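You operate a simulated robot arm through the tools that you are given. There is no shell and no other tool. Be economical: measure what you need, move in short steps, check, and stop when the job is done.

Carry out the task below with a simulated robot arm. There is one attempt and no reset: what you move stays moved.

Task
Put things in order on the dining table top. At the end: the clear herb shaker (marked "HERB MIX") stands on top of the blue shine tin (marked "STEEL SHINE"); the yellow rice tub (marked "LONG RICE") stands where the yellow caramel pod stood; the yellow caramel pod stands where the clear herb shaker stood; the yellow peg stands on top of the brown cherry pod; whatever was shut is shut again. Leave all else as you found it, and nothing knocked over.

The check looks at the end state, three seconds after you hand in, the way a careful person would. Anything else that was tipped, shoved, dropped, spilled or broken makes it a failure.

Robot
A 5-joint arm with a two-finger parallel gripper, fixed in place. Base frame: the origin is at the foot of the arm, x ahead of it, y to its left, z up; the work surface is at about z = 0. Lengths are in m, angles in rad, forces in N, time in s.
With the tool pointing down near the work surface it reaches from about 0.26 to 0.68 m from the base axis. Its first joint turns from -1.152 to 1.152 rad. The tool tilts only in the upright plane through the base axis and itself; it spins freely about its own axis. Payload 2.9 kg.
Tool frame: the origin (TCP) lies between the finger pads and is the grasp point; the fingertips stand 0.03 m ahead of it; z points along the fingers, y is the line along which they close. Largest opening 0.11 m; finger width 0.02, thickness 0.01; the body of the gripper, 0.048 by 0.112 m, starts 0.055 m behind the TCP.
Orientation is that of the tool frame in the base frame, as a unit quaternion [w, x, y, z]. With the fingers straight down and closing along the base's y, the tool's x points along the base's -x, its y along +y and its z along -z.

Tools
- The arm moves only by the tool nudge_tool. Its argument "deltas" is a list of rows, each a list of 7 numbers: the opening in per cent of the stroke, from 0 (shut) to 100 (fully open), then the shift along the tool's x, y, z in units of 400 mm (1.0 is 400 mm), then the turn, a rotation vector about the tool's x, y, z in units of 90 degrees (1.0 is 90 degrees). In form: [[gripper, dx, dy, dz, rx, ry, rz], ...]. A call has 1 to 10 rows; each row is the pose to reach, as a shift and turn from the pose commanded when the call began, along the tool's axes at that moment. A call with a number of a shift or a turn outside -1 to 1 is refused whole. Rows are played at 5 a second. More than 0.05 m and 0.15 rad between two rows, or a gripper value outside its range, and nothing of the call is played. Where a pose cannot be reached the arm comes as near as it can. A force on the tool above 40 N (or 10 N above the force at the start of the call, whichever is more), or a blocked arm, ends the call early, and 0.2 s more pass. Each finger travels about 0.108 m/s and halts on what it meets, pressing with about 26 N; the grip force reading is that of the motor and also rises with nothing between the fingers. The clock runs only during rows and for 0.2 s after the last one: add rows that repeat a pose to give the fingers time. It gives the time, the measured TCP pose, the force on the tool (base axes), the opening and the grip force at its end, in the units of the frame above (readings bear some noise), and new pictures: "views" is both (left out), scene, wrist or none.
- Cameras (640 x 400 px; columns grow to the right, rows downward): "scene" is fixed at [0.0443, -0.4659, 0.5994]; the picture's right is [0.66, -0.75, 0.00], its down [-0.46, -0.40, -0.79] and it looks along [0.60, 0.52, -0.61] (base axes); focal length 300 px, centre (320, 200). "wrist" rides on the gripper at [0.072, 0.017, -0.103] in the tool frame; the picture's right is [-0.23, 0.97, 0.00], its down [-0.76, -0.18, -0.62] and it looks along [-0.61, -0.14, 0.78] (tool axes); focal length 222 px, centre (320, 200). There is no depth. A picture from a camera that has moved, and an enlarged one, comes with that camera's place and axes in the base frame and with its lens.
- zoom(camera, box): a new picture of the part [left, top, right, bottom] of that camera's present view, enlarged. It takes no simulated time.
- sign_off(): hands the job in; it is judged then, once.

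Work in short steps. Places have to be worked out from the pictures, the camera data and where the tool is seen: move nearer, look again, correct. Check each grasp and each placing, and mend what went wrong. You have 120 turns and 170 pictures in all, those below and enlarged ones among them. Open the gripper and draw the arm clear of the work before you hand the job in, unless the task says otherwise; then end with one line.

The tools are called as a command line: name --pt "numbers of a row" for each row, then --argument value for the rest, lists and objects as JSON in quotes. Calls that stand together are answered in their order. nudge_tool: Moves the arm, as the interface text tells. Its arguments: {"type":"object","properties":{"deltas":{"type":"array","items":{"type":"array","items":{"type":"number"}}},"views":{"type":"string","enum":["both","scene","wrist","none"]}},"required":["deltas"]} The other tools are called the same way: zoom (camera, box) takes an enlarged picture of a part of a camera's view; sign_off () hands the job in.

At the start:

```text
time_s: 0.0
tool_pos: [0.4225, -0.207, 0.3809]
tool_rot: [-0.001, 0.0, 1.0, 0.0]
ft_force: [0.6, -0.8, -0.1]
opening: 0.1101
gripper_force: 0.1
```

scene: 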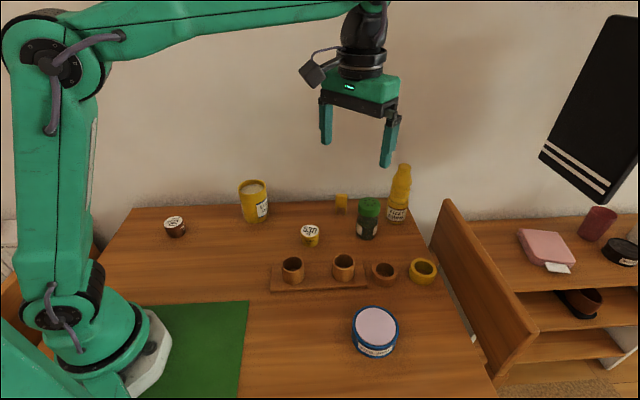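
wrist: 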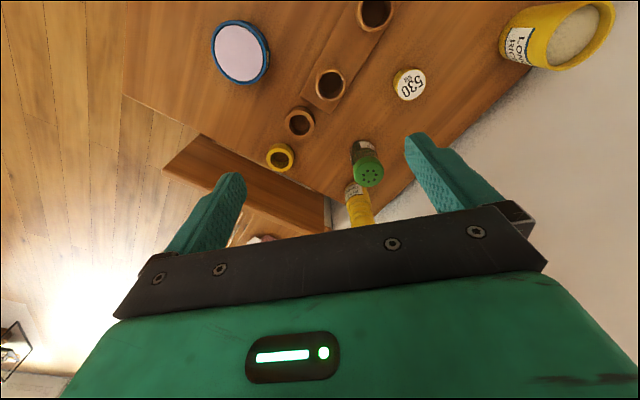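

I'll start by looking closer at the table to identify the things.

zoom --camera "scene" --box '[220, 150, 440, 290]'

zoom --camera "scene" --box '[130, 170, 290, 270]'

zoom --camera "scene" --box '[320, 240, 480, 370]'

```text
2.86 times, centred on (330, 220) of scene
camera zoom: at [0.0443, -0.4659, 0.5994], right [0.66, -0.75, 0.0], down [-0.46, -0.4, -0.79], along [0.6, 0.52, -0.61], focal length 858 px, centre (291, 143)
```

zoom: 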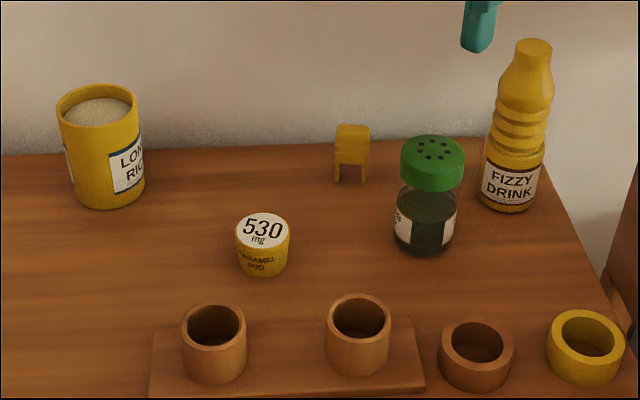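

```text
4.00 times, centred on (210, 220) of scene
camera zoom: at [0.0443, -0.4659, 0.5994], right [0.66, -0.75, 0.0], down [-0.46, -0.4, -0.79], along [0.6, 0.52, -0.61], focal length 1201 px, centre (760, 120)
```

zoom: 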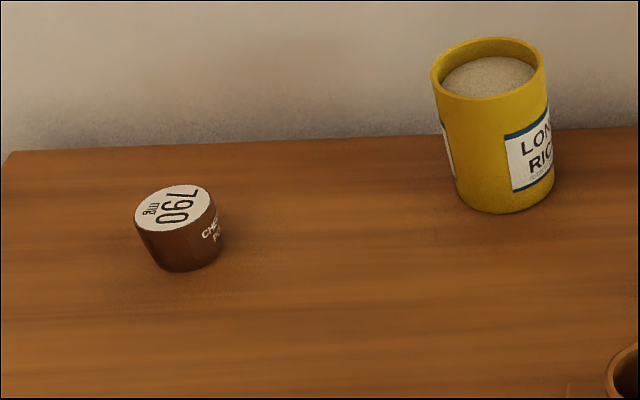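

```text
3.08 times, centred on (400, 305) of scene
camera zoom: at [0.0443, -0.4659, 0.5994], right [0.66, -0.75, 0.0], down [-0.46, -0.4, -0.79], along [0.6, 0.52, -0.61], focal length 924 px, centre (74, -123)
```

zoom: 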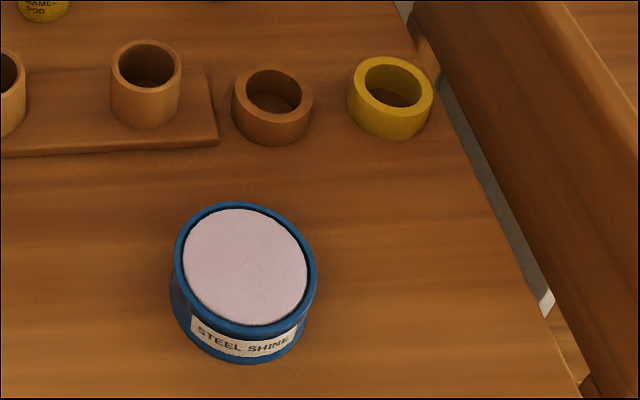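

Objects are located: the shaker is near (0.598,-0.154), caramel pod (0.473,-0.052), rice tub (0.44,0.136), peg (0.627,-0.047), cherry pod (0.243,0.25) and tin (0.35,-0.34). I'll hover over the tin first to measure it more closely.

nudge_tool --pt "100 0.036 -0.0665 0.0655 0 0 0" --pt "100 0.072 -0.133 0.131 0 0 0" --pt "100 0.109 -0.2 0.1965 0 0 0" --pt "100 0.145 -0.266 0.262 0 0 0" --pt "100 0.181 -0.3325 0.3275 0 0 0" --pt "100 0.181 -0.3325 0.3275 0 0 0"

```text
time_s: 1.4
tool_pos: [0.3518, -0.339, 0.2505]
tool_rot: [0.0, 0.0, 1.0, 0.001]
ft_force: [-0.9, 0.2, -1.0]
opening: 0.1101
gripper_force: 0.0
camera wrist: at [0.2778, -0.3216, 0.3551], right [0.23, 0.97, 0.0], down [0.76, -0.18, 0.62], along [0.61, -0.14, -0.78], focal length 222 px, centre (320, 200)
```

scene: 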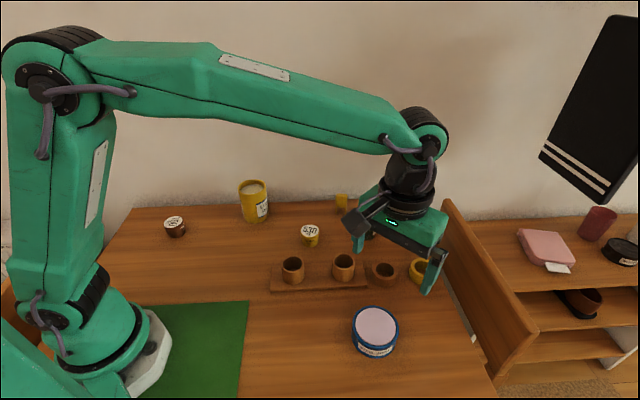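
wrist: 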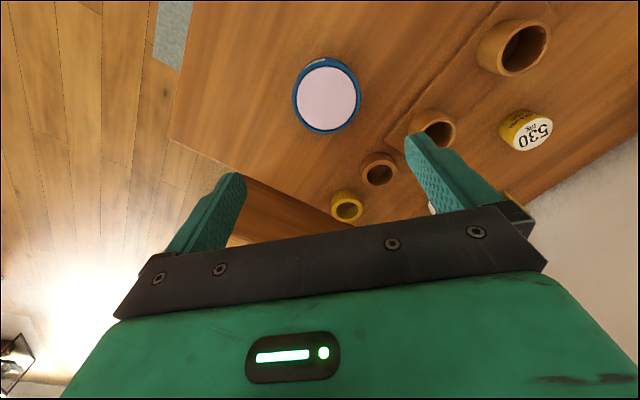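

The wrist view puts the tin at about (0.354,-0.329) and the scene view at about (0.347,-0.343). I'll go lower over it to resolve the difference.

nudge_tool --pt "100 0 0.007 0.1 0 0 0" --pt "100 -0.0 0.015 0.2 0 0 0" --pt "100 0 0.015 0.3 0 0 0" --pt "100 0 0.015 0.3 0 0 0"

zoom --camera "scene" --box '[300, 200, 480, 370]'

```text
time_s: 2.4
tool_pos: [0.3516, -0.3339, 0.1315]
tool_rot: [0.0, 0.0, 1.0, -0.001]
ft_force: [-0.8, 1.0, -0.1]
opening: 0.1099
gripper_force: 0.1
camera wrist: at [0.2776, -0.3164, 0.2354], right [0.23, 0.97, 0.0], down [0.76, -0.18, 0.62], along [0.61, -0.14, -0.78], focal length 222 px, centre (320, 200)
```

scene: 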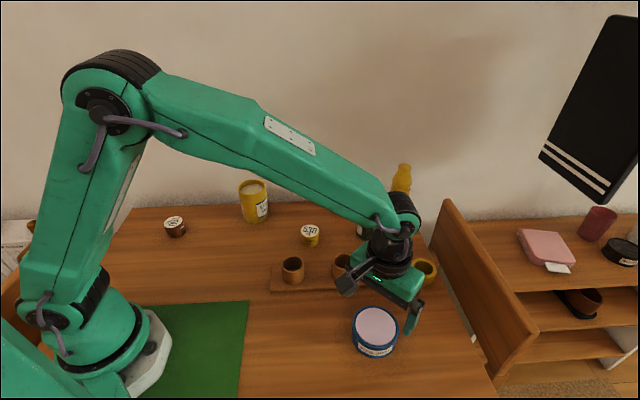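
wrist: 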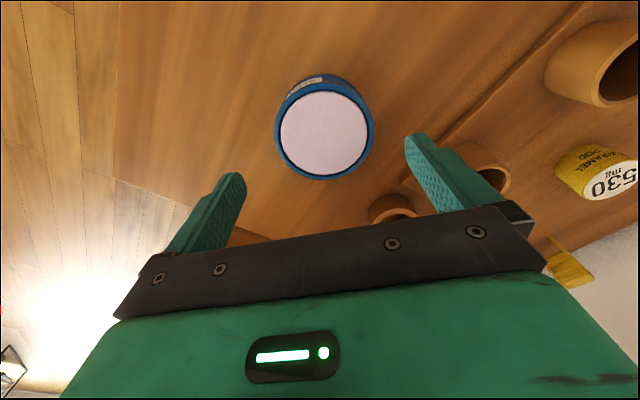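

```text
2.35 times, centred on (390, 285) of scene
camera zoom: at [0.0443, -0.4659, 0.5994], right [0.66, -0.75, 0.0], down [-0.46, -0.4, -0.79], along [0.6, 0.52, -0.61], focal length 707 px, centre (155, 0)
```

zoom: 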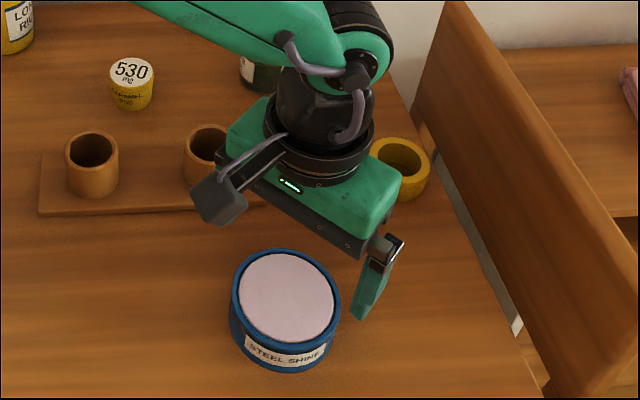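

Triangulating the views puts the tin at about (0.36,-0.333), only about 0.032 tall. Next I'll hover over the shaker.

nudge_tool --pt "100 -0.076 0.056 -0.06 0 0 0" --pt "100 -0.152 0.112 -0.12 0 0 0" --pt "100 -0.228 0.168 -0.18 0 0 0" --pt "100 -0.304 0.224 -0.24 0 0 0" --pt "100 -0.38 0.28 -0.296 0 0 0" --pt "100 -0.456 0.336 -0.296 0 0 0" --pt "100 -0.532 0.392 -0.296 0 0 0" --pt "100 -0.6085 0.4475 -0.296 0 0 0" --pt "100 -0.6085 0.4475 -0.296 0 0 0"

```text
time_s: 4.4
tool_pos: [0.5952, -0.1523, 0.2496]
tool_rot: [0.001, 0.0, 1.0, 0.001]
ft_force: [-1.1, -0.1, 0.3]
opening: 0.11
gripper_force: 0.1
camera wrist: at [0.5205, -0.1355, 0.3543], right [0.23, 0.97, 0.0], down [0.76, -0.18, 0.62], along [0.61, -0.14, -0.78], focal length 222 px, centre (320, 200)
```

scene: 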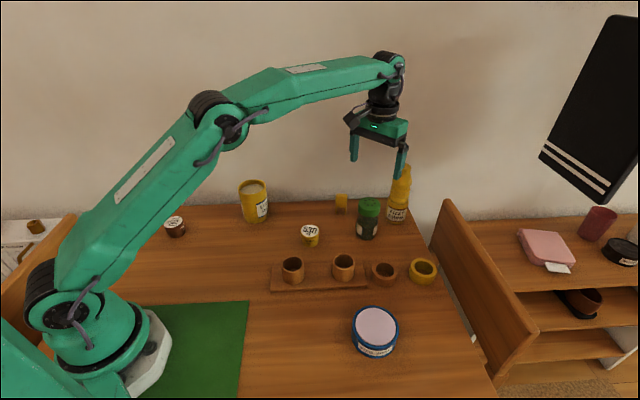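
wrist: 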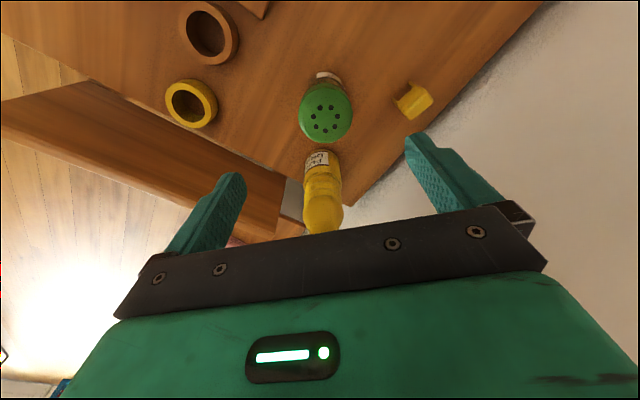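

The shaker top is at about (0.600,-0.150,0.113). I'll align with it, descend above the lid and check.

nudge_tool --pt "100 -0.01 0.004 0.1 0 0 0" --pt "100 -0.012 0.006 0.2 0 0 0" --pt "100 -0.012 0.006 0.22 0 0 0"

zoom --camera "scene" --box '[300, 130, 460, 250]'

```text
time_s: 5.2
tool_pos: [0.5982, -0.1532, 0.1605]
tool_rot: [0.0, 0.001, 1.0, 0.0]
ft_force: [1.1, -0.1, -0.2]
opening: 0.1099
gripper_force: 0.1
camera wrist: at [0.5245, -0.1351, 0.2652], right [0.23, 0.97, 0.0], down [0.76, -0.18, 0.62], along [0.61, -0.14, -0.78], focal length 222 px, centre (320, 200)
```

scene: 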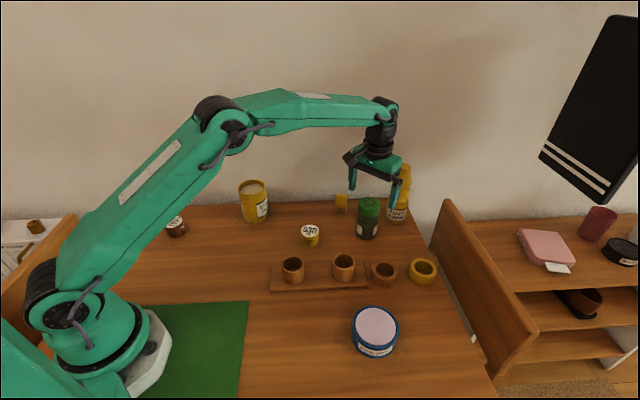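
wrist: 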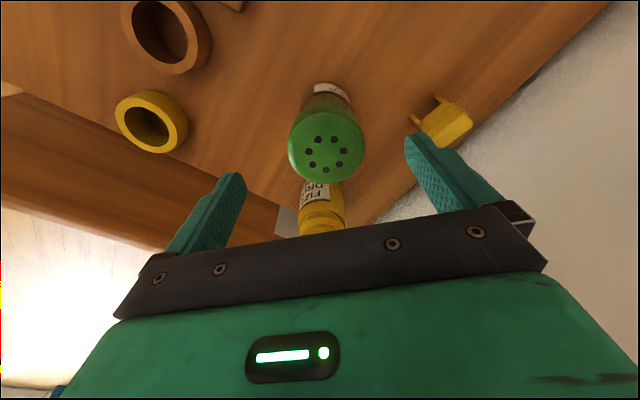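

```text
3.33 times, centred on (380, 190) of scene
camera zoom: at [0.0443, -0.4659, 0.5994], right [0.66, -0.75, 0.0], down [-0.46, -0.4, -0.79], along [0.6, 0.52, -0.61], focal length 1001 px, centre (120, 233)
```

zoom: 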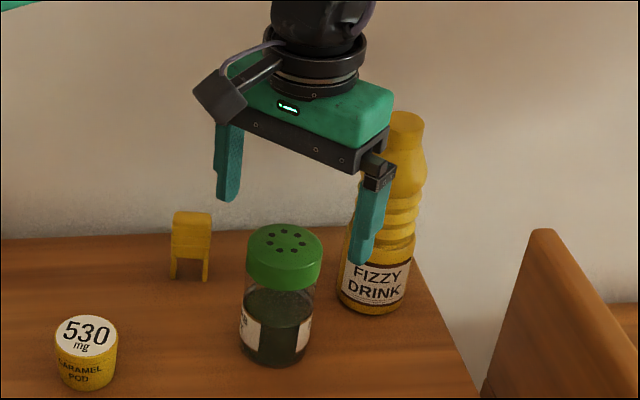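

Well aligned. I'll descend to z≈0.07 beside the jar and check before closing.

nudge_tool --pt "100 -0.004 0.006 0.1 0 0 0" --pt "100 -0.006 0.006 0.2 0 0 0" --pt "100 -0.006 0.006 0.225 0 0 0"

zoom --camera "scene" --box '[300, 130, 460, 250]'

```text
time_s: 6.0
tool_pos: [0.6007, -0.1493, 0.0711]
tool_rot: [0.0, 0.0, 1.0, 0.0]
ft_force: [0.0, 0.0, 0.0]
opening: 0.1099
gripper_force: 0.1
camera wrist: at [0.5259, -0.132, 0.1746], right [0.23, 0.97, 0.0], down [0.76, -0.18, 0.62], along [0.61, -0.14, -0.78], focal length 222 px, centre (320, 200)
```

scene: 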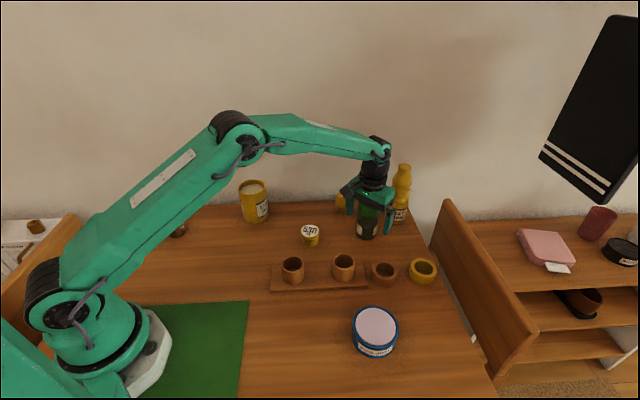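
wrist: 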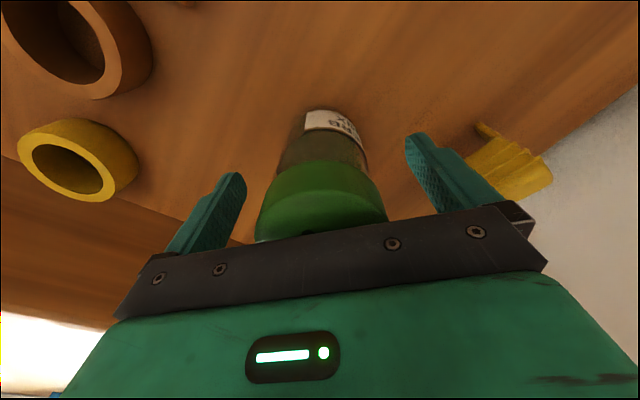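

```text
3.33 times, centred on (380, 190) of scene
camera zoom: at [0.0443, -0.4659, 0.5994], right [0.66, -0.75, 0.0], down [-0.46, -0.4, -0.79], along [0.6, 0.52, -0.61], focal length 1001 px, centre (120, 233)
```

zoom: 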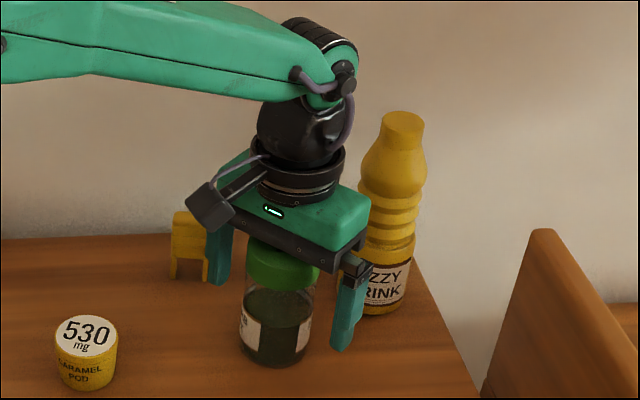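

Jar is between the fingers, slightly toward +y. I'll shift by 5 mm, lower a little and close.

nudge_tool --pt "100 -0.002 0.013 0.01 0 0 0" --pt "55 -0.002 0.013 0.01 0 0 0" --pt "30 -0.002 0.013 0.01 0 0 0" --pt "30 -0.002 0.013 0.01 0 0 0" --pt "30 -0.002 0.013 0.01 0 0 0" --views "wrist"

```text
time_s: 7.2
tool_pos: [0.6027, -0.1447, 0.0657]
tool_rot: [0.0, 0.0, 1.0, 0.0]
ft_force: [0.8, 0.8, -0.3]
opening: 0.0583
gripper_force: 26.3
camera wrist: at [0.5273, -0.127, 0.1704], right [0.23, 0.97, 0.0], down [0.76, -0.18, 0.62], along [0.61, -0.14, -0.78], focal length 222 px, centre (320, 200)
```

wrist: 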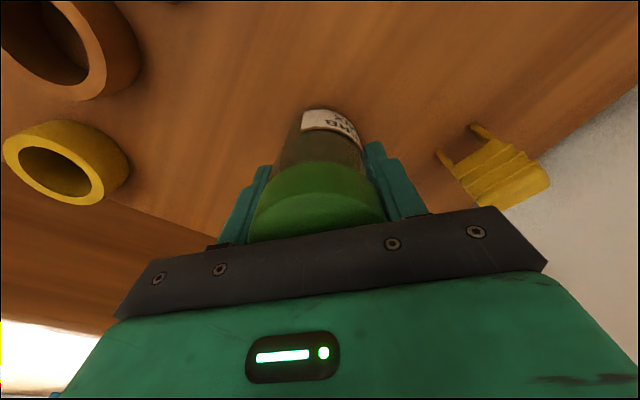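

Gripped at 0.058 opening. I'll lift it.

nudge_tool --pt "30 0 0 -0.05 0 0 0" --pt "30 0 0 -0.15 0 0 0" --pt "30 0 0 -0.25 0 0 0" --pt "30 0 0 -0.35 0 0 0" --pt "30 0 0 -0.35 0 0 0"

```text
time_s: 8.4
tool_pos: [0.6002, -0.1459, 0.2045]
tool_rot: [-0.001, 0.0, 1.0, 0.0]
ft_force: [0.1, -0.4, -0.9]
opening: 0.0582
gripper_force: 26.1
camera wrist: at [0.5265, -0.1278, 0.3095], right [0.23, 0.97, 0.0], down [0.76, -0.18, 0.62], along [0.61, -0.14, -0.78], focal length 222 px, centre (320, 200)
```

scene: 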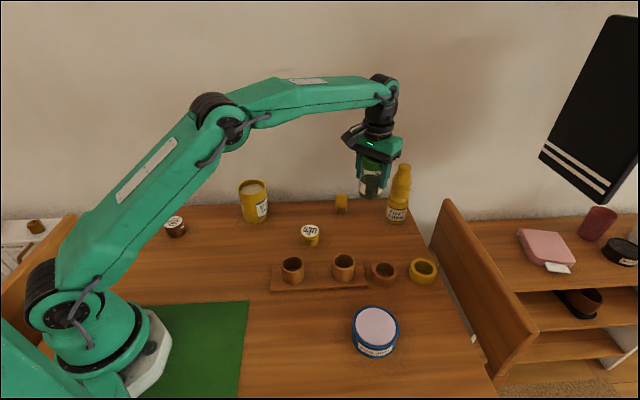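
wrist: 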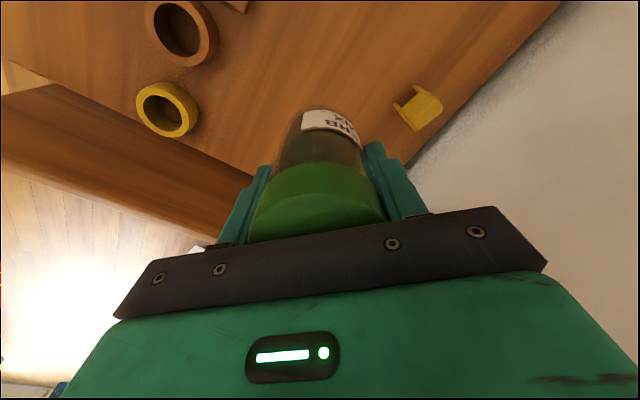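

Shaker is held upright. I'll carry it over the tin.

nudge_tool --pt "30 0.0756 -0.0586 0 0 0 0" --pt "30 0.151 -0.117 0 0 0 0" --pt "30 0.227 -0.176 0 0 0 0" --pt "30 0.3025 -0.2345 0 0 0 0" --pt "30 0.378 -0.293 0 0 0 0" --pt "30 0.454 -0.352 0 0 0 0" --pt "30 0.529 -0.41 0 0 0 0" --pt "30 0.605 -0.469 0 0 0 0" --pt "30 0.605 -0.469 0 0 0 0"

zoom --camera "scene" --box '[290, 200, 470, 370]'

```text
time_s: 10.4
tool_pos: [0.3624, -0.3335, 0.2067]
tool_rot: [0.001, 0.001, 1.0, -0.001]
ft_force: [0.4, -0.9, -1.3]
opening: 0.058
gripper_force: 26.4
camera wrist: at [0.2878, -0.3158, 0.3104], right [0.23, 0.97, 0.0], down [0.76, -0.18, 0.62], along [0.61, -0.14, -0.78], focal length 222 px, centre (320, 200)
```

scene: 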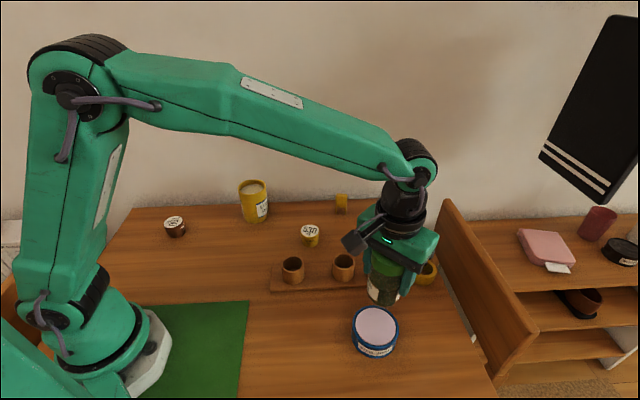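
wrist: 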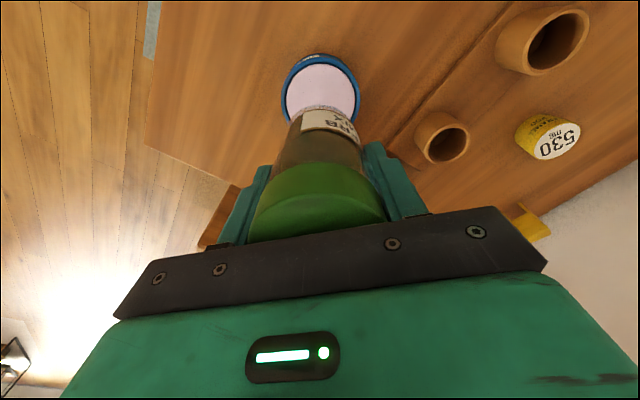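

```text
2.35 times, centred on (380, 285) of scene
camera zoom: at [0.0443, -0.4659, 0.5994], right [0.66, -0.75, 0.0], down [-0.46, -0.4, -0.79], along [0.6, 0.52, -0.61], focal length 707 px, centre (179, 0)
```

zoom: 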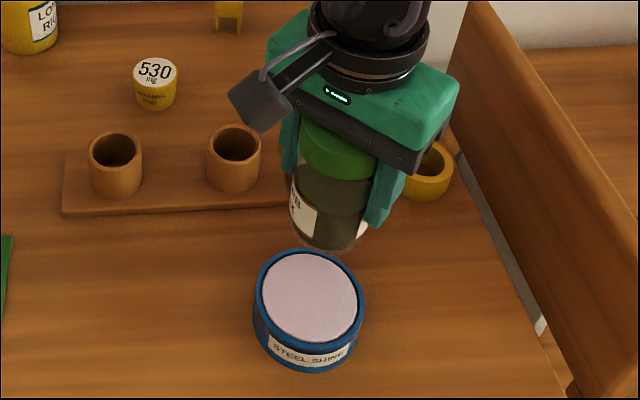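

The jar is aligned with the tin. I'll descend to about 15 mm above it.

nudge_tool --pt "30 0.006 0 0.08 0 0 0" --pt "30 0.006 0 0.16 0 0 0" --pt "30 0.006 0 0.225 0 0 0" --pt "30 0.006 0 0.225 0 0 0"

zoom --camera "scene" --box '[290, 220, 470, 370]'

zoom --camera "wrist" --box '[230, 40, 410, 160]'

```text
time_s: 11.4
tool_pos: [0.357, -0.3321, 0.1158]
tool_rot: [0.0, -0.001, 1.0, -0.001]
ft_force: [0.5, 0.9, -2.0]
opening: 0.0583
gripper_force: 25.7
camera wrist: at [0.2835, -0.3151, 0.2199], right [0.23, 0.97, 0.0], down [0.76, -0.18, 0.62], along [0.61, -0.14, -0.78], focal length 222 px, centre (320, 200)
```

scene: 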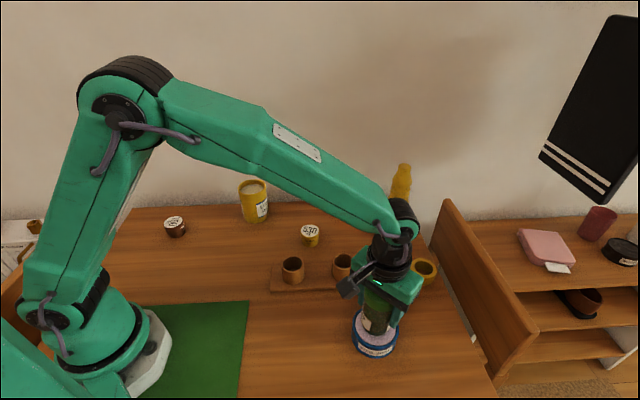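
wrist: 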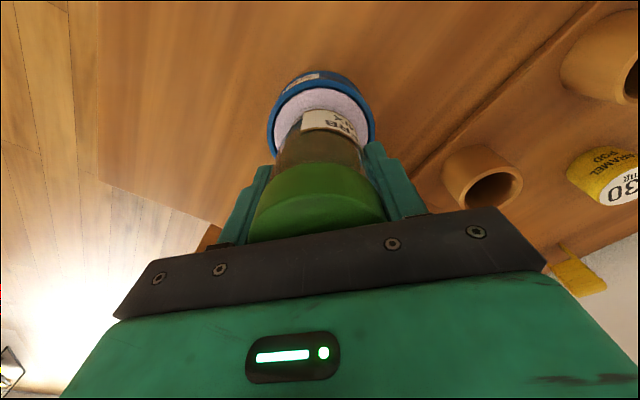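

```text
2.67 times, centred on (380, 295) of scene
camera zoom: at [0.0443, -0.4659, 0.5994], right [0.66, -0.75, 0.0], down [-0.46, -0.4, -0.79], along [0.6, 0.52, -0.61], focal length 801 px, centre (160, -53)
```

zoom: 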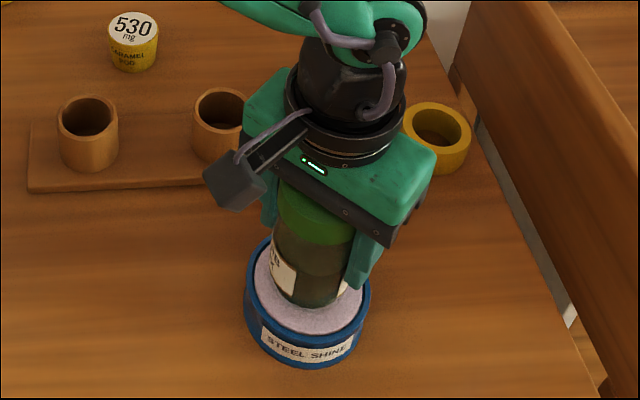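

```text
3.33 times, centred on (320, 100) of wrist
camera zoom: at [0.2835, -0.3151, 0.2199], right [0.23, 0.97, 0.0], down [0.76, -0.18, 0.62], along [0.61, -0.14, -0.78], focal length 740 px, centre (320, 533)
```

zoom: 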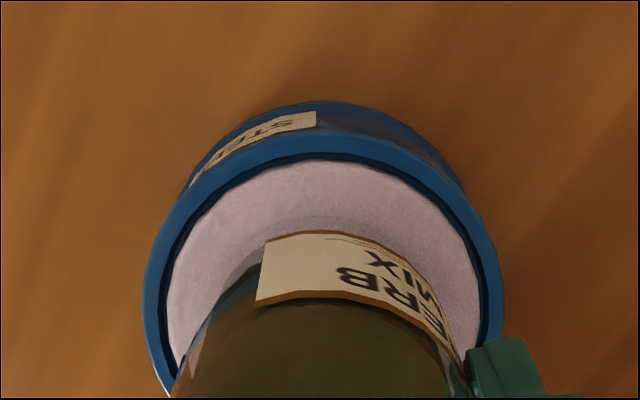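

Laterally centred in both views. I'll lower in small steps until contact.

nudge_tool --pt "30 0 0 0.015 0 0 0" --pt "30 0 0 0.03 0 0 0" --pt "30 0 0 0.035 0 0 0" --pt "30 0 0 0.035 0 0 0" --views "wrist"

zoom --camera "scene" --box '[290, 220, 470, 370]'

```text
time_s: 12.4
tool_pos: [0.3586, -0.3335, 0.1043]
tool_rot: [0.002, 0.0, 1.0, -0.002]
ft_force: [2.8, -0.3, 14.6]
opening: 0.0576
gripper_force: 25.5
camera wrist: at [0.2842, -0.316, 0.2079], right [0.23, 0.97, 0.0], down [0.76, -0.18, 0.63], along [0.61, -0.14, -0.78], focal length 222 px, centre (320, 200)
```

wrist: 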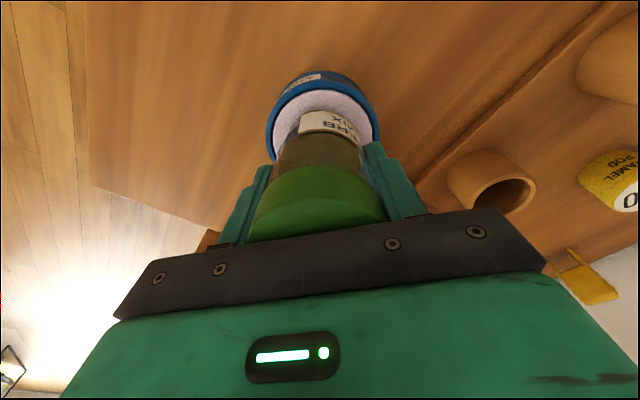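

```text
2.67 times, centred on (380, 295) of scene
camera zoom: at [0.0443, -0.4658, 0.5994], right [0.66, -0.75, 0.0], down [-0.46, -0.4, -0.79], along [0.6, 0.52, -0.61], focal length 801 px, centre (160, -53)
```

zoom: 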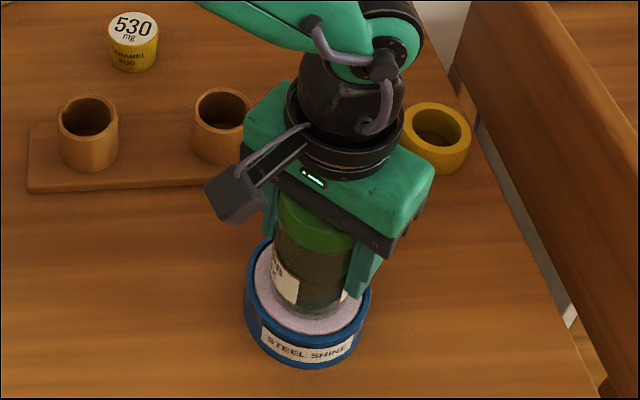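

Contact with 14 N, and the jar stands centred inside the rim. I'll relieve the pressure, release slowly, then rise.

nudge_tool --pt "30 0 0 -0.005 0 0 0" --pt "50 0 0 -0.005 0 0 0" --pt "62 0 0 -0.005 0 0 0" --pt "80 0 0 -0.005 0 0 0" --pt "95 0 0 -0.005 0 0 0" --pt "95 0 0 -0.08 0 0 0" --pt "95 0 0 -0.18 0 0 0" --pt "95 0 0 -0.28 0 0 0" --pt "95 0 0 -0.35 0 0 0"

zoom --camera "scene" --box '[290, 220, 470, 370]'

```text
time_s: 14.4
tool_pos: [0.3579, -0.3318, 0.2428]
tool_rot: [0.0, 0.0, 1.0, -0.001]
ft_force: [0.2, 0.7, -0.6]
opening: 0.1043
gripper_force: 0.0
camera wrist: at [0.2842, -0.3145, 0.3465], right [0.23, 0.97, 0.0], down [0.76, -0.18, 0.62], along [0.61, -0.14, -0.78], focal length 222 px, centre (320, 200)
```

scene: 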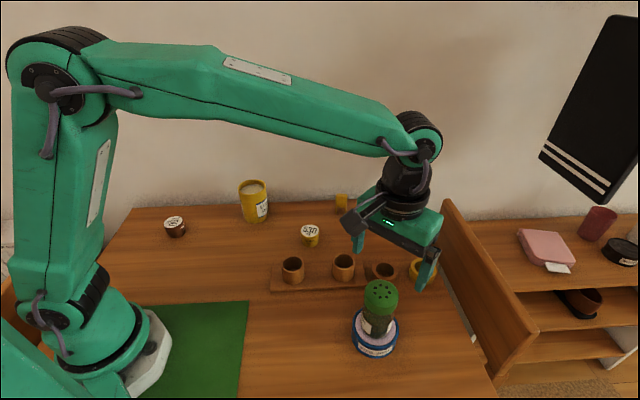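
wrist: 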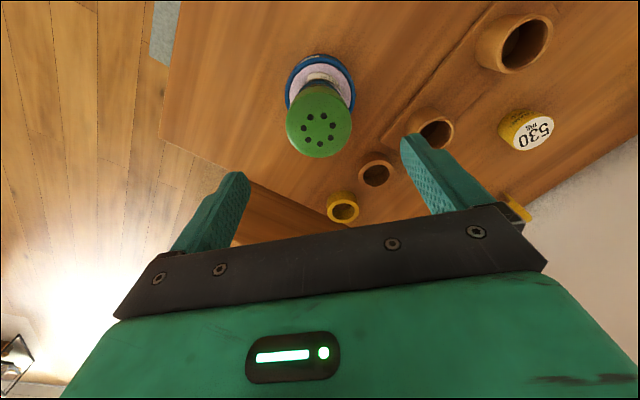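

```text
2.67 times, centred on (380, 295) of scene
camera zoom: at [0.0443, -0.4659, 0.5994], right [0.66, -0.75, 0.0], down [-0.46, -0.4, -0.79], along [0.6, 0.52, -0.61], focal length 801 px, centre (160, -53)
```

zoom: 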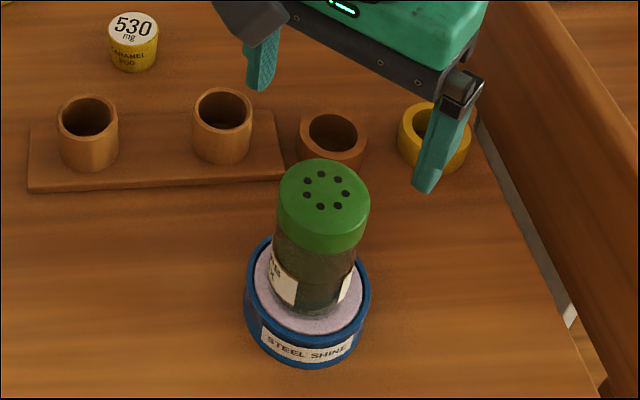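

Shaker stands on the tin. Next is the caramel pod, so I'll hover near (0.472,-0.052).

nudge_tool --pt "95 -0.036 0.0875 0 0 0 0" --pt "95 -0.071 0.175 0 0 0 0" --pt "95 -0.107 0.2625 0 0 0 0" --pt "95 -0.143 0.35 0 0 0 0" --pt "95 -0.178 0.4375 0.04 0 0 0" --pt "95 -0.214 0.525 0.08 0 0 0" --pt "95 -0.25 0.6125 0.13 0 0 0" --pt "95 -0.2855 0.7 0.18 0 0 0" --pt "95 -0.2855 0.7 0.18 0 0 0"

zoom --camera "scene" --box '[230, 150, 390, 260]'

```text
time_s: 16.4
tool_pos: [0.471, -0.0519, 0.1701]
tool_rot: [-0.001, 0.0, 1.0, 0.0]
ft_force: [0.6, -0.1, 1.0]
opening: 0.1047
gripper_force: 0.0
camera wrist: at [0.3973, -0.0355, 0.2741], right [0.23, 0.97, 0.0], down [0.76, -0.18, 0.62], along [0.61, -0.14, -0.78], focal length 222 px, centre (320, 200)
```

scene: 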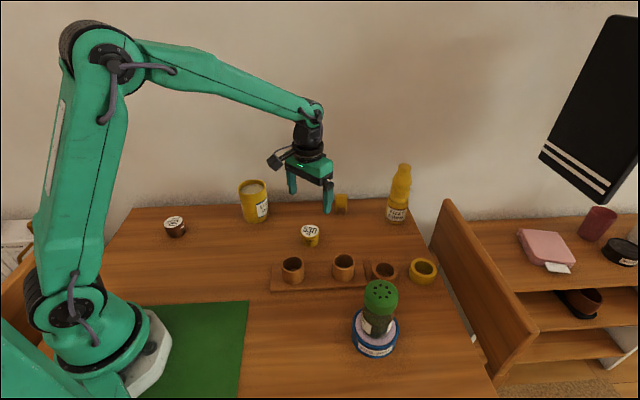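
wrist: 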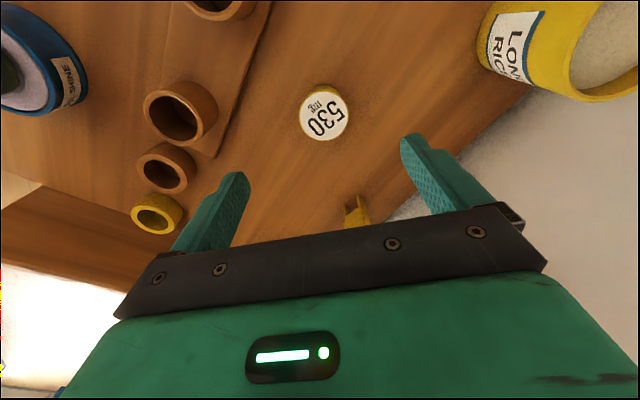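

```text
3.64 times, centred on (310, 205) of scene
camera zoom: at [0.0444, -0.4658, 0.5994], right [0.66, -0.75, 0.0], down [-0.46, -0.4, -0.79], along [0.6, 0.52, -0.61], focal length 1092 px, centre (356, 182)
```

zoom: 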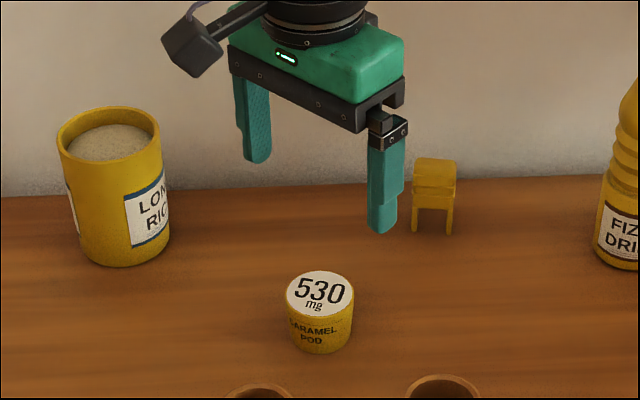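

Pod at about (0.473,-0.052), directly below the tool. I'll descend to z≈0.038 and look before closing.

nudge_tool --pt "95 -0.002 0 0.1 0 0 0" --pt "95 -0.002 0.0 0.2 0 0 0" --pt "95 -0.002 0.0 0.3 0 0 0" --pt "95 -0.002 0.0 0.33 0 0 0"

zoom --camera "scene" --box '[230, 150, 390, 260]'

```text
time_s: 17.4
tool_pos: [0.4711, -0.0525, 0.0369]
tool_rot: [0.0, 0.0, 1.0, 0.0]
ft_force: [0.0, 0.1, 0.1]
opening: 0.1044
gripper_force: 0.0
camera wrist: at [0.3974, -0.0348, 0.1408], right [0.23, 0.97, 0.0], down [0.76, -0.18, 0.62], along [0.61, -0.14, -0.78], focal length 222 px, centre (320, 200)
```

scene: 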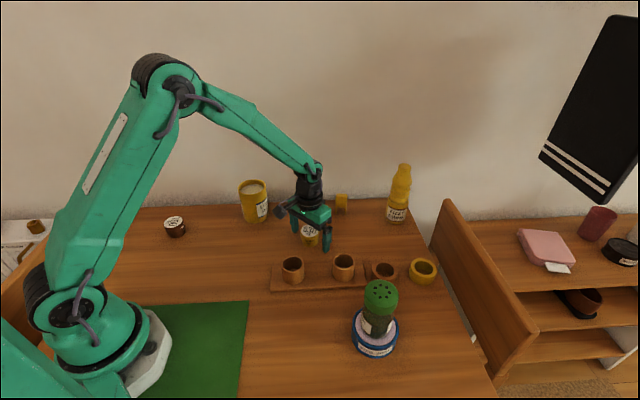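
wrist: 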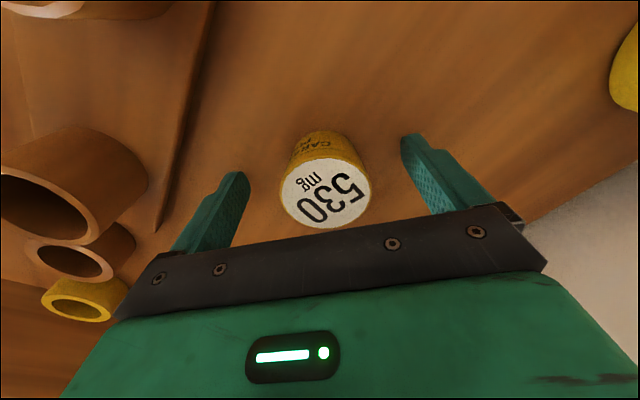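

```text
3.64 times, centred on (310, 205) of scene
camera zoom: at [0.0443, -0.4659, 0.5994], right [0.66, -0.75, 0.0], down [-0.46, -0.4, -0.79], along [0.6, 0.52, -0.61], focal length 1092 px, centre (356, 182)
```

zoom: 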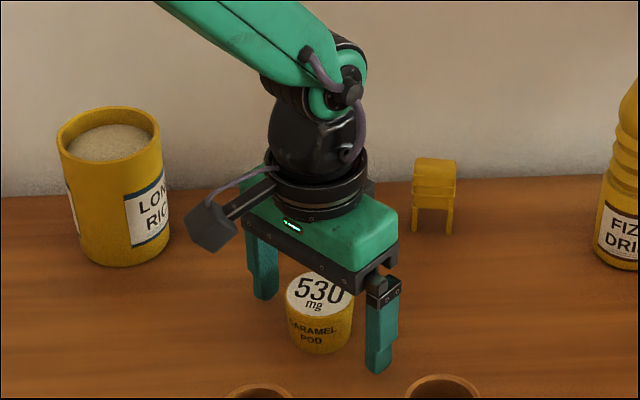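

Pod centred between fingers. Close.

nudge_tool --pt "70 0 0.007 0 0 0 0" --pt "45 0 0.007 0 0 0 0" --pt "25 0 0.007 0 0 0 0" --pt "25 0 0.007 0 0 0 0" --pt "25 0 0.007 0 0 0 0" --views "wrist"

```text
time_s: 18.6
tool_pos: [0.4708, -0.051, 0.0373]
tool_rot: [0.0, 0.0, 1.0, 0.0]
ft_force: [0.5, 0.0, 0.9]
opening: 0.0498
gripper_force: 26.0
camera wrist: at [0.3977, -0.0325, 0.1418], right [0.23, 0.97, 0.0], down [0.76, -0.18, 0.62], along [0.61, -0.14, -0.78], focal length 222 px, centre (320, 200)
```

wrist: 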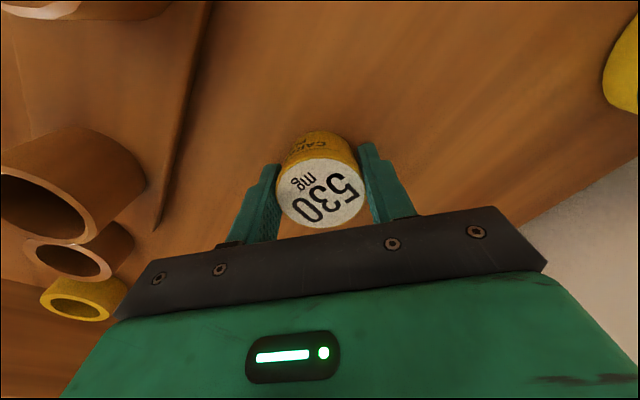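

Gripped (0.0498). I'll lift and carry it to the shaker's old place (0.603,-0.147).

nudge_tool --pt "25 0 0 -0.06 0 0 0" --pt "25 0 0 -0.16 0 0 0" --pt "25 0 0 -0.25 0 0 0" --pt "25 -0.08 -0.06 -0.25 0 0 0" --pt "25 -0.16 -0.12 -0.25 0 0 0" --pt "25 -0.24 -0.18 -0.25 0 0 0" --pt "25 -0.325 -0.2425 -0.25 0 0 0" --pt "25 -0.325 -0.2425 -0.25 0 0 0"

zoom --camera "scene" --box '[300, 130, 460, 250]'

```text
time_s: 20.4
tool_pos: [0.6023, -0.146, 0.1388]
tool_rot: [-0.001, 0.0, 1.0, 0.0]
ft_force: [-0.1, 0.5, 0.2]
opening: 0.0497
gripper_force: 26.6
camera wrist: at [0.5288, -0.129, 0.2433], right [0.23, 0.97, 0.0], down [0.76, -0.18, 0.62], along [0.61, -0.14, -0.78], focal length 222 px, centre (320, 200)
```

scene: 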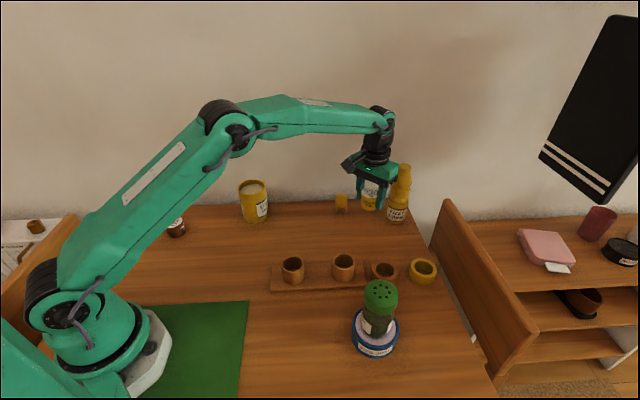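
wrist: 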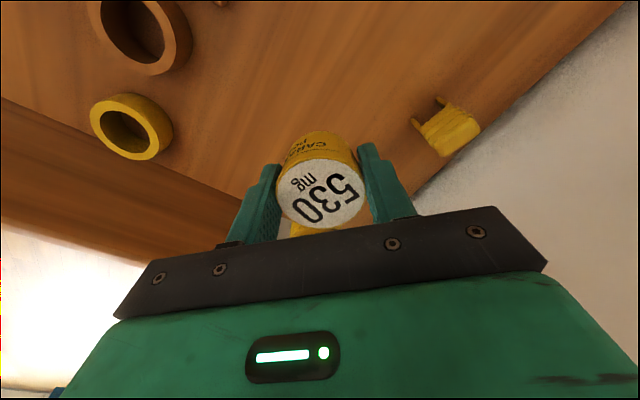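

```text
3.33 times, centred on (380, 190) of scene
camera zoom: at [0.0443, -0.4659, 0.5994], right [0.66, -0.75, 0.0], down [-0.46, -0.4, -0.79], along [0.6, 0.52, -0.61], focal length 1001 px, centre (120, 233)
```

zoom: 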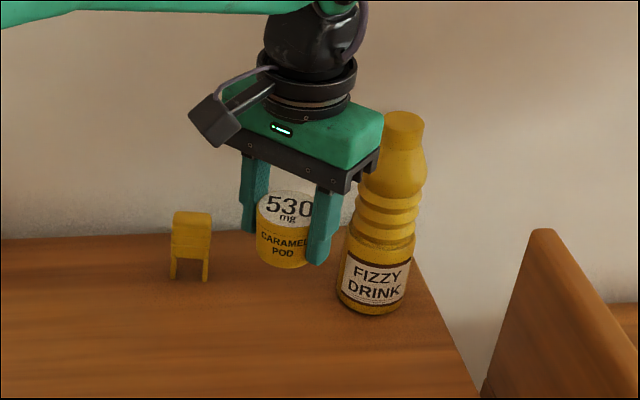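

Descend to the grasp height.

nudge_tool --pt "25 0 0 0.09 0 0 0" --pt "25 0 0 0.18 0 0 0" --pt "25 0 0 0.23 0 0 0" --pt "25 0 0 0.248 0 0 0" --pt "25 0 0 0.248 0 0 0" --views "wrist"

zoom --camera "scene" --box '[300, 130, 460, 250]'

```text
time_s: 21.6
tool_pos: [0.6024, -0.147, 0.0394]
tool_rot: [0.001, 0.0, 1.0, 0.0]
ft_force: [-0.1, 0.6, -0.2]
opening: 0.0499
gripper_force: 25.9
camera wrist: at [0.5295, -0.1288, 0.1435], right [0.23, 0.97, 0.0], down [0.76, -0.18, 0.62], along [0.61, -0.14, -0.78], focal length 222 px, centre (320, 200)
```

wrist: 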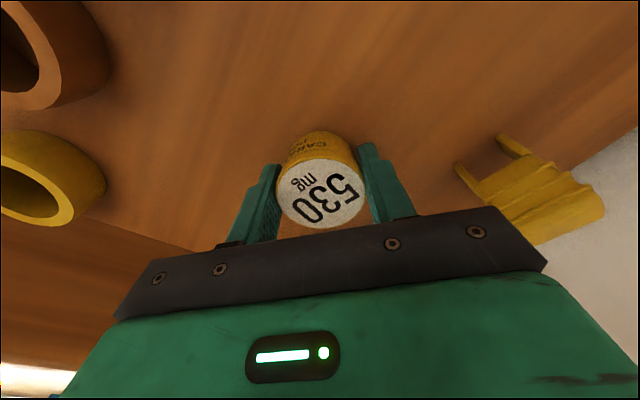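

```text
3.33 times, centred on (380, 190) of scene
camera zoom: at [0.0443, -0.4659, 0.5994], right [0.66, -0.75, 0.0], down [-0.46, -0.4, -0.79], along [0.6, 0.52, -0.61], focal length 1001 px, centre (120, 233)
```

zoom: 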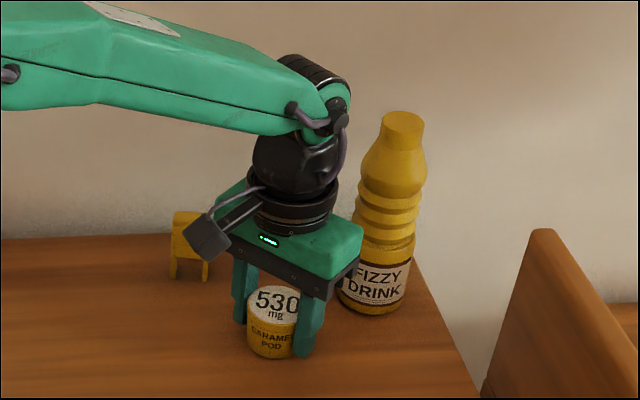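

No contact yet, so I'll lower 2 mm more, release, and rise.

nudge_tool --pt "25 0 0 0.003 0 0 0" --pt "25 0 0 0.005 0 0 0" --pt "44 0 0 0.005 0 0 0" --pt "60 0 0 0.005 0 0 0" --pt "85 0 0 0.005 0 0 0" --pt "85 0 0 -0.06 0 0 0" --pt "85 0 0 -0.16 0 0 0" --pt "85 0 0 -0.26 0 0 0"

zoom --camera "scene" --box '[300, 130, 460, 250]'

```text
time_s: 23.4
tool_pos: [0.6015, -0.1462, 0.1441]
tool_rot: [0.0, 0.0, 1.0, 0.0]
ft_force: [0.4, -1.0, -0.9]
opening: 0.0934
gripper_force: 0.0
camera wrist: at [0.5275, -0.1287, 0.2477], right [0.23, 0.97, 0.0], down [0.76, -0.18, 0.62], along [0.61, -0.14, -0.78], focal length 222 px, centre (320, 200)
```

scene: 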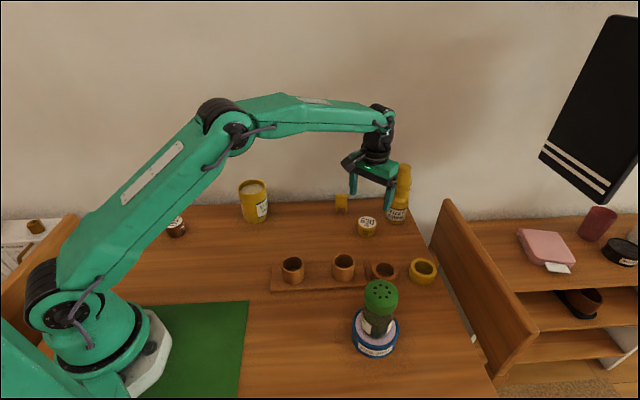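
wrist: 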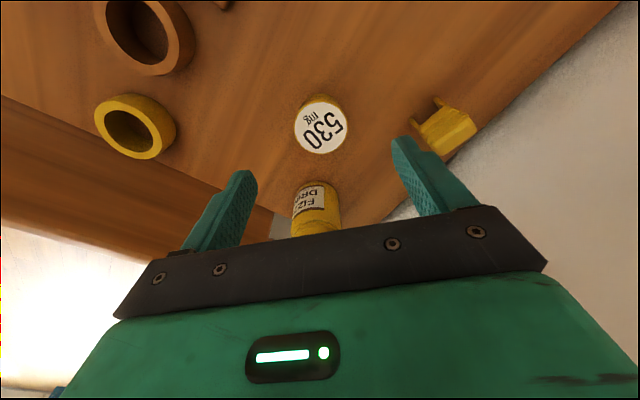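

```text
3.33 times, centred on (380, 190) of scene
camera zoom: at [0.0443, -0.4659, 0.5994], right [0.66, -0.75, 0.0], down [-0.46, -0.4, -0.79], along [0.6, 0.52, -0.61], focal length 1001 px, centre (120, 233)
```

zoom: 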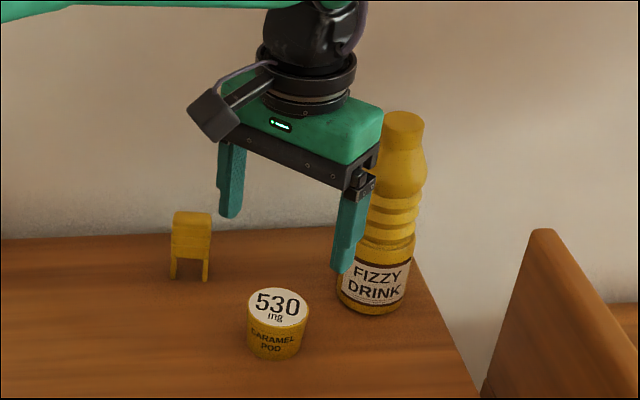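

Pod placed at the shaker's old spot. Next I'll hover over the rice tub.

nudge_tool --pt "100 0.03 0.05 -0.09 0 0 0" --pt "100 0.06 0.1 -0.18 0 0 0" --pt "100 0.1 0.18 -0.265 0 0 0" --pt "100 0.15 0.265 -0.265 0 0 0" --pt "100 0.2 0.35 -0.265 0 0 0" --pt "100 0.25 0.44 -0.265 0 0 0" --pt "100 0.305 0.53 -0.265 0 0 0" --pt "100 0.36 0.61 -0.265 0 0 0" --pt "100 0.4075 0.6925 -0.265 0 0 0" --pt "100 0.4075 0.6925 -0.265 0 0 0"

zoom --camera "scene" --box '[190, 130, 350, 250]'

```text
time_s: 25.6
tool_pos: [0.4405, 0.1317, 0.2465]
tool_rot: [-0.001, 0.0, 1.0, 0.0]
ft_force: [-0.1, 0.0, 0.2]
opening: 0.1099
gripper_force: 0.1
camera wrist: at [0.3662, 0.1489, 0.3508], right [0.23, 0.97, 0.0], down [0.76, -0.18, 0.62], along [0.61, -0.14, -0.78], focal length 222 px, centre (320, 200)
```

scene: 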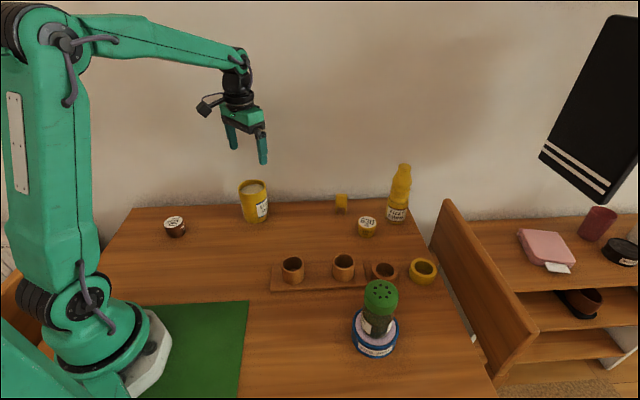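
wrist: 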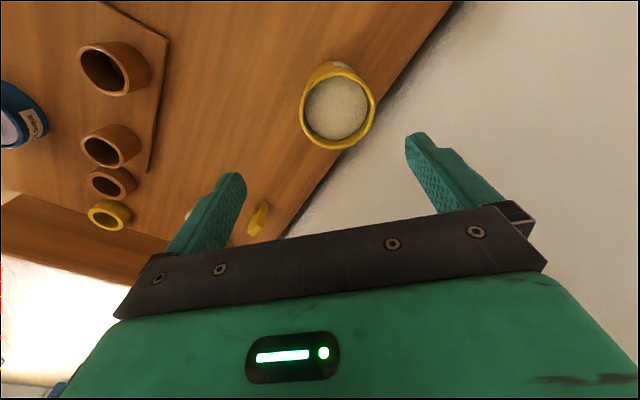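

```text
3.33 times, centred on (270, 190) of scene
camera zoom: at [0.0443, -0.4658, 0.5994], right [0.66, -0.75, 0.0], down [-0.46, -0.4, -0.79], along [0.6, 0.52, -0.61], focal length 1001 px, centre (487, 233)
```

zoom: 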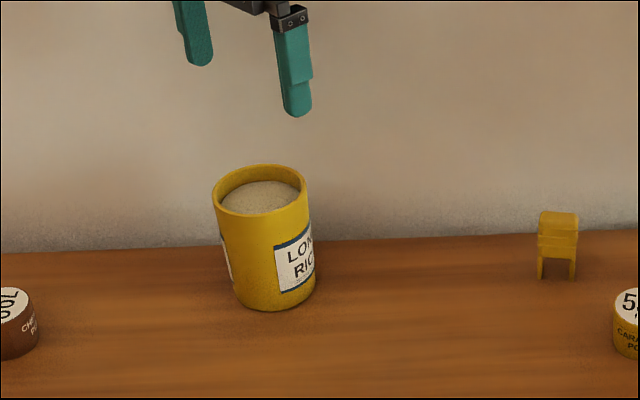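

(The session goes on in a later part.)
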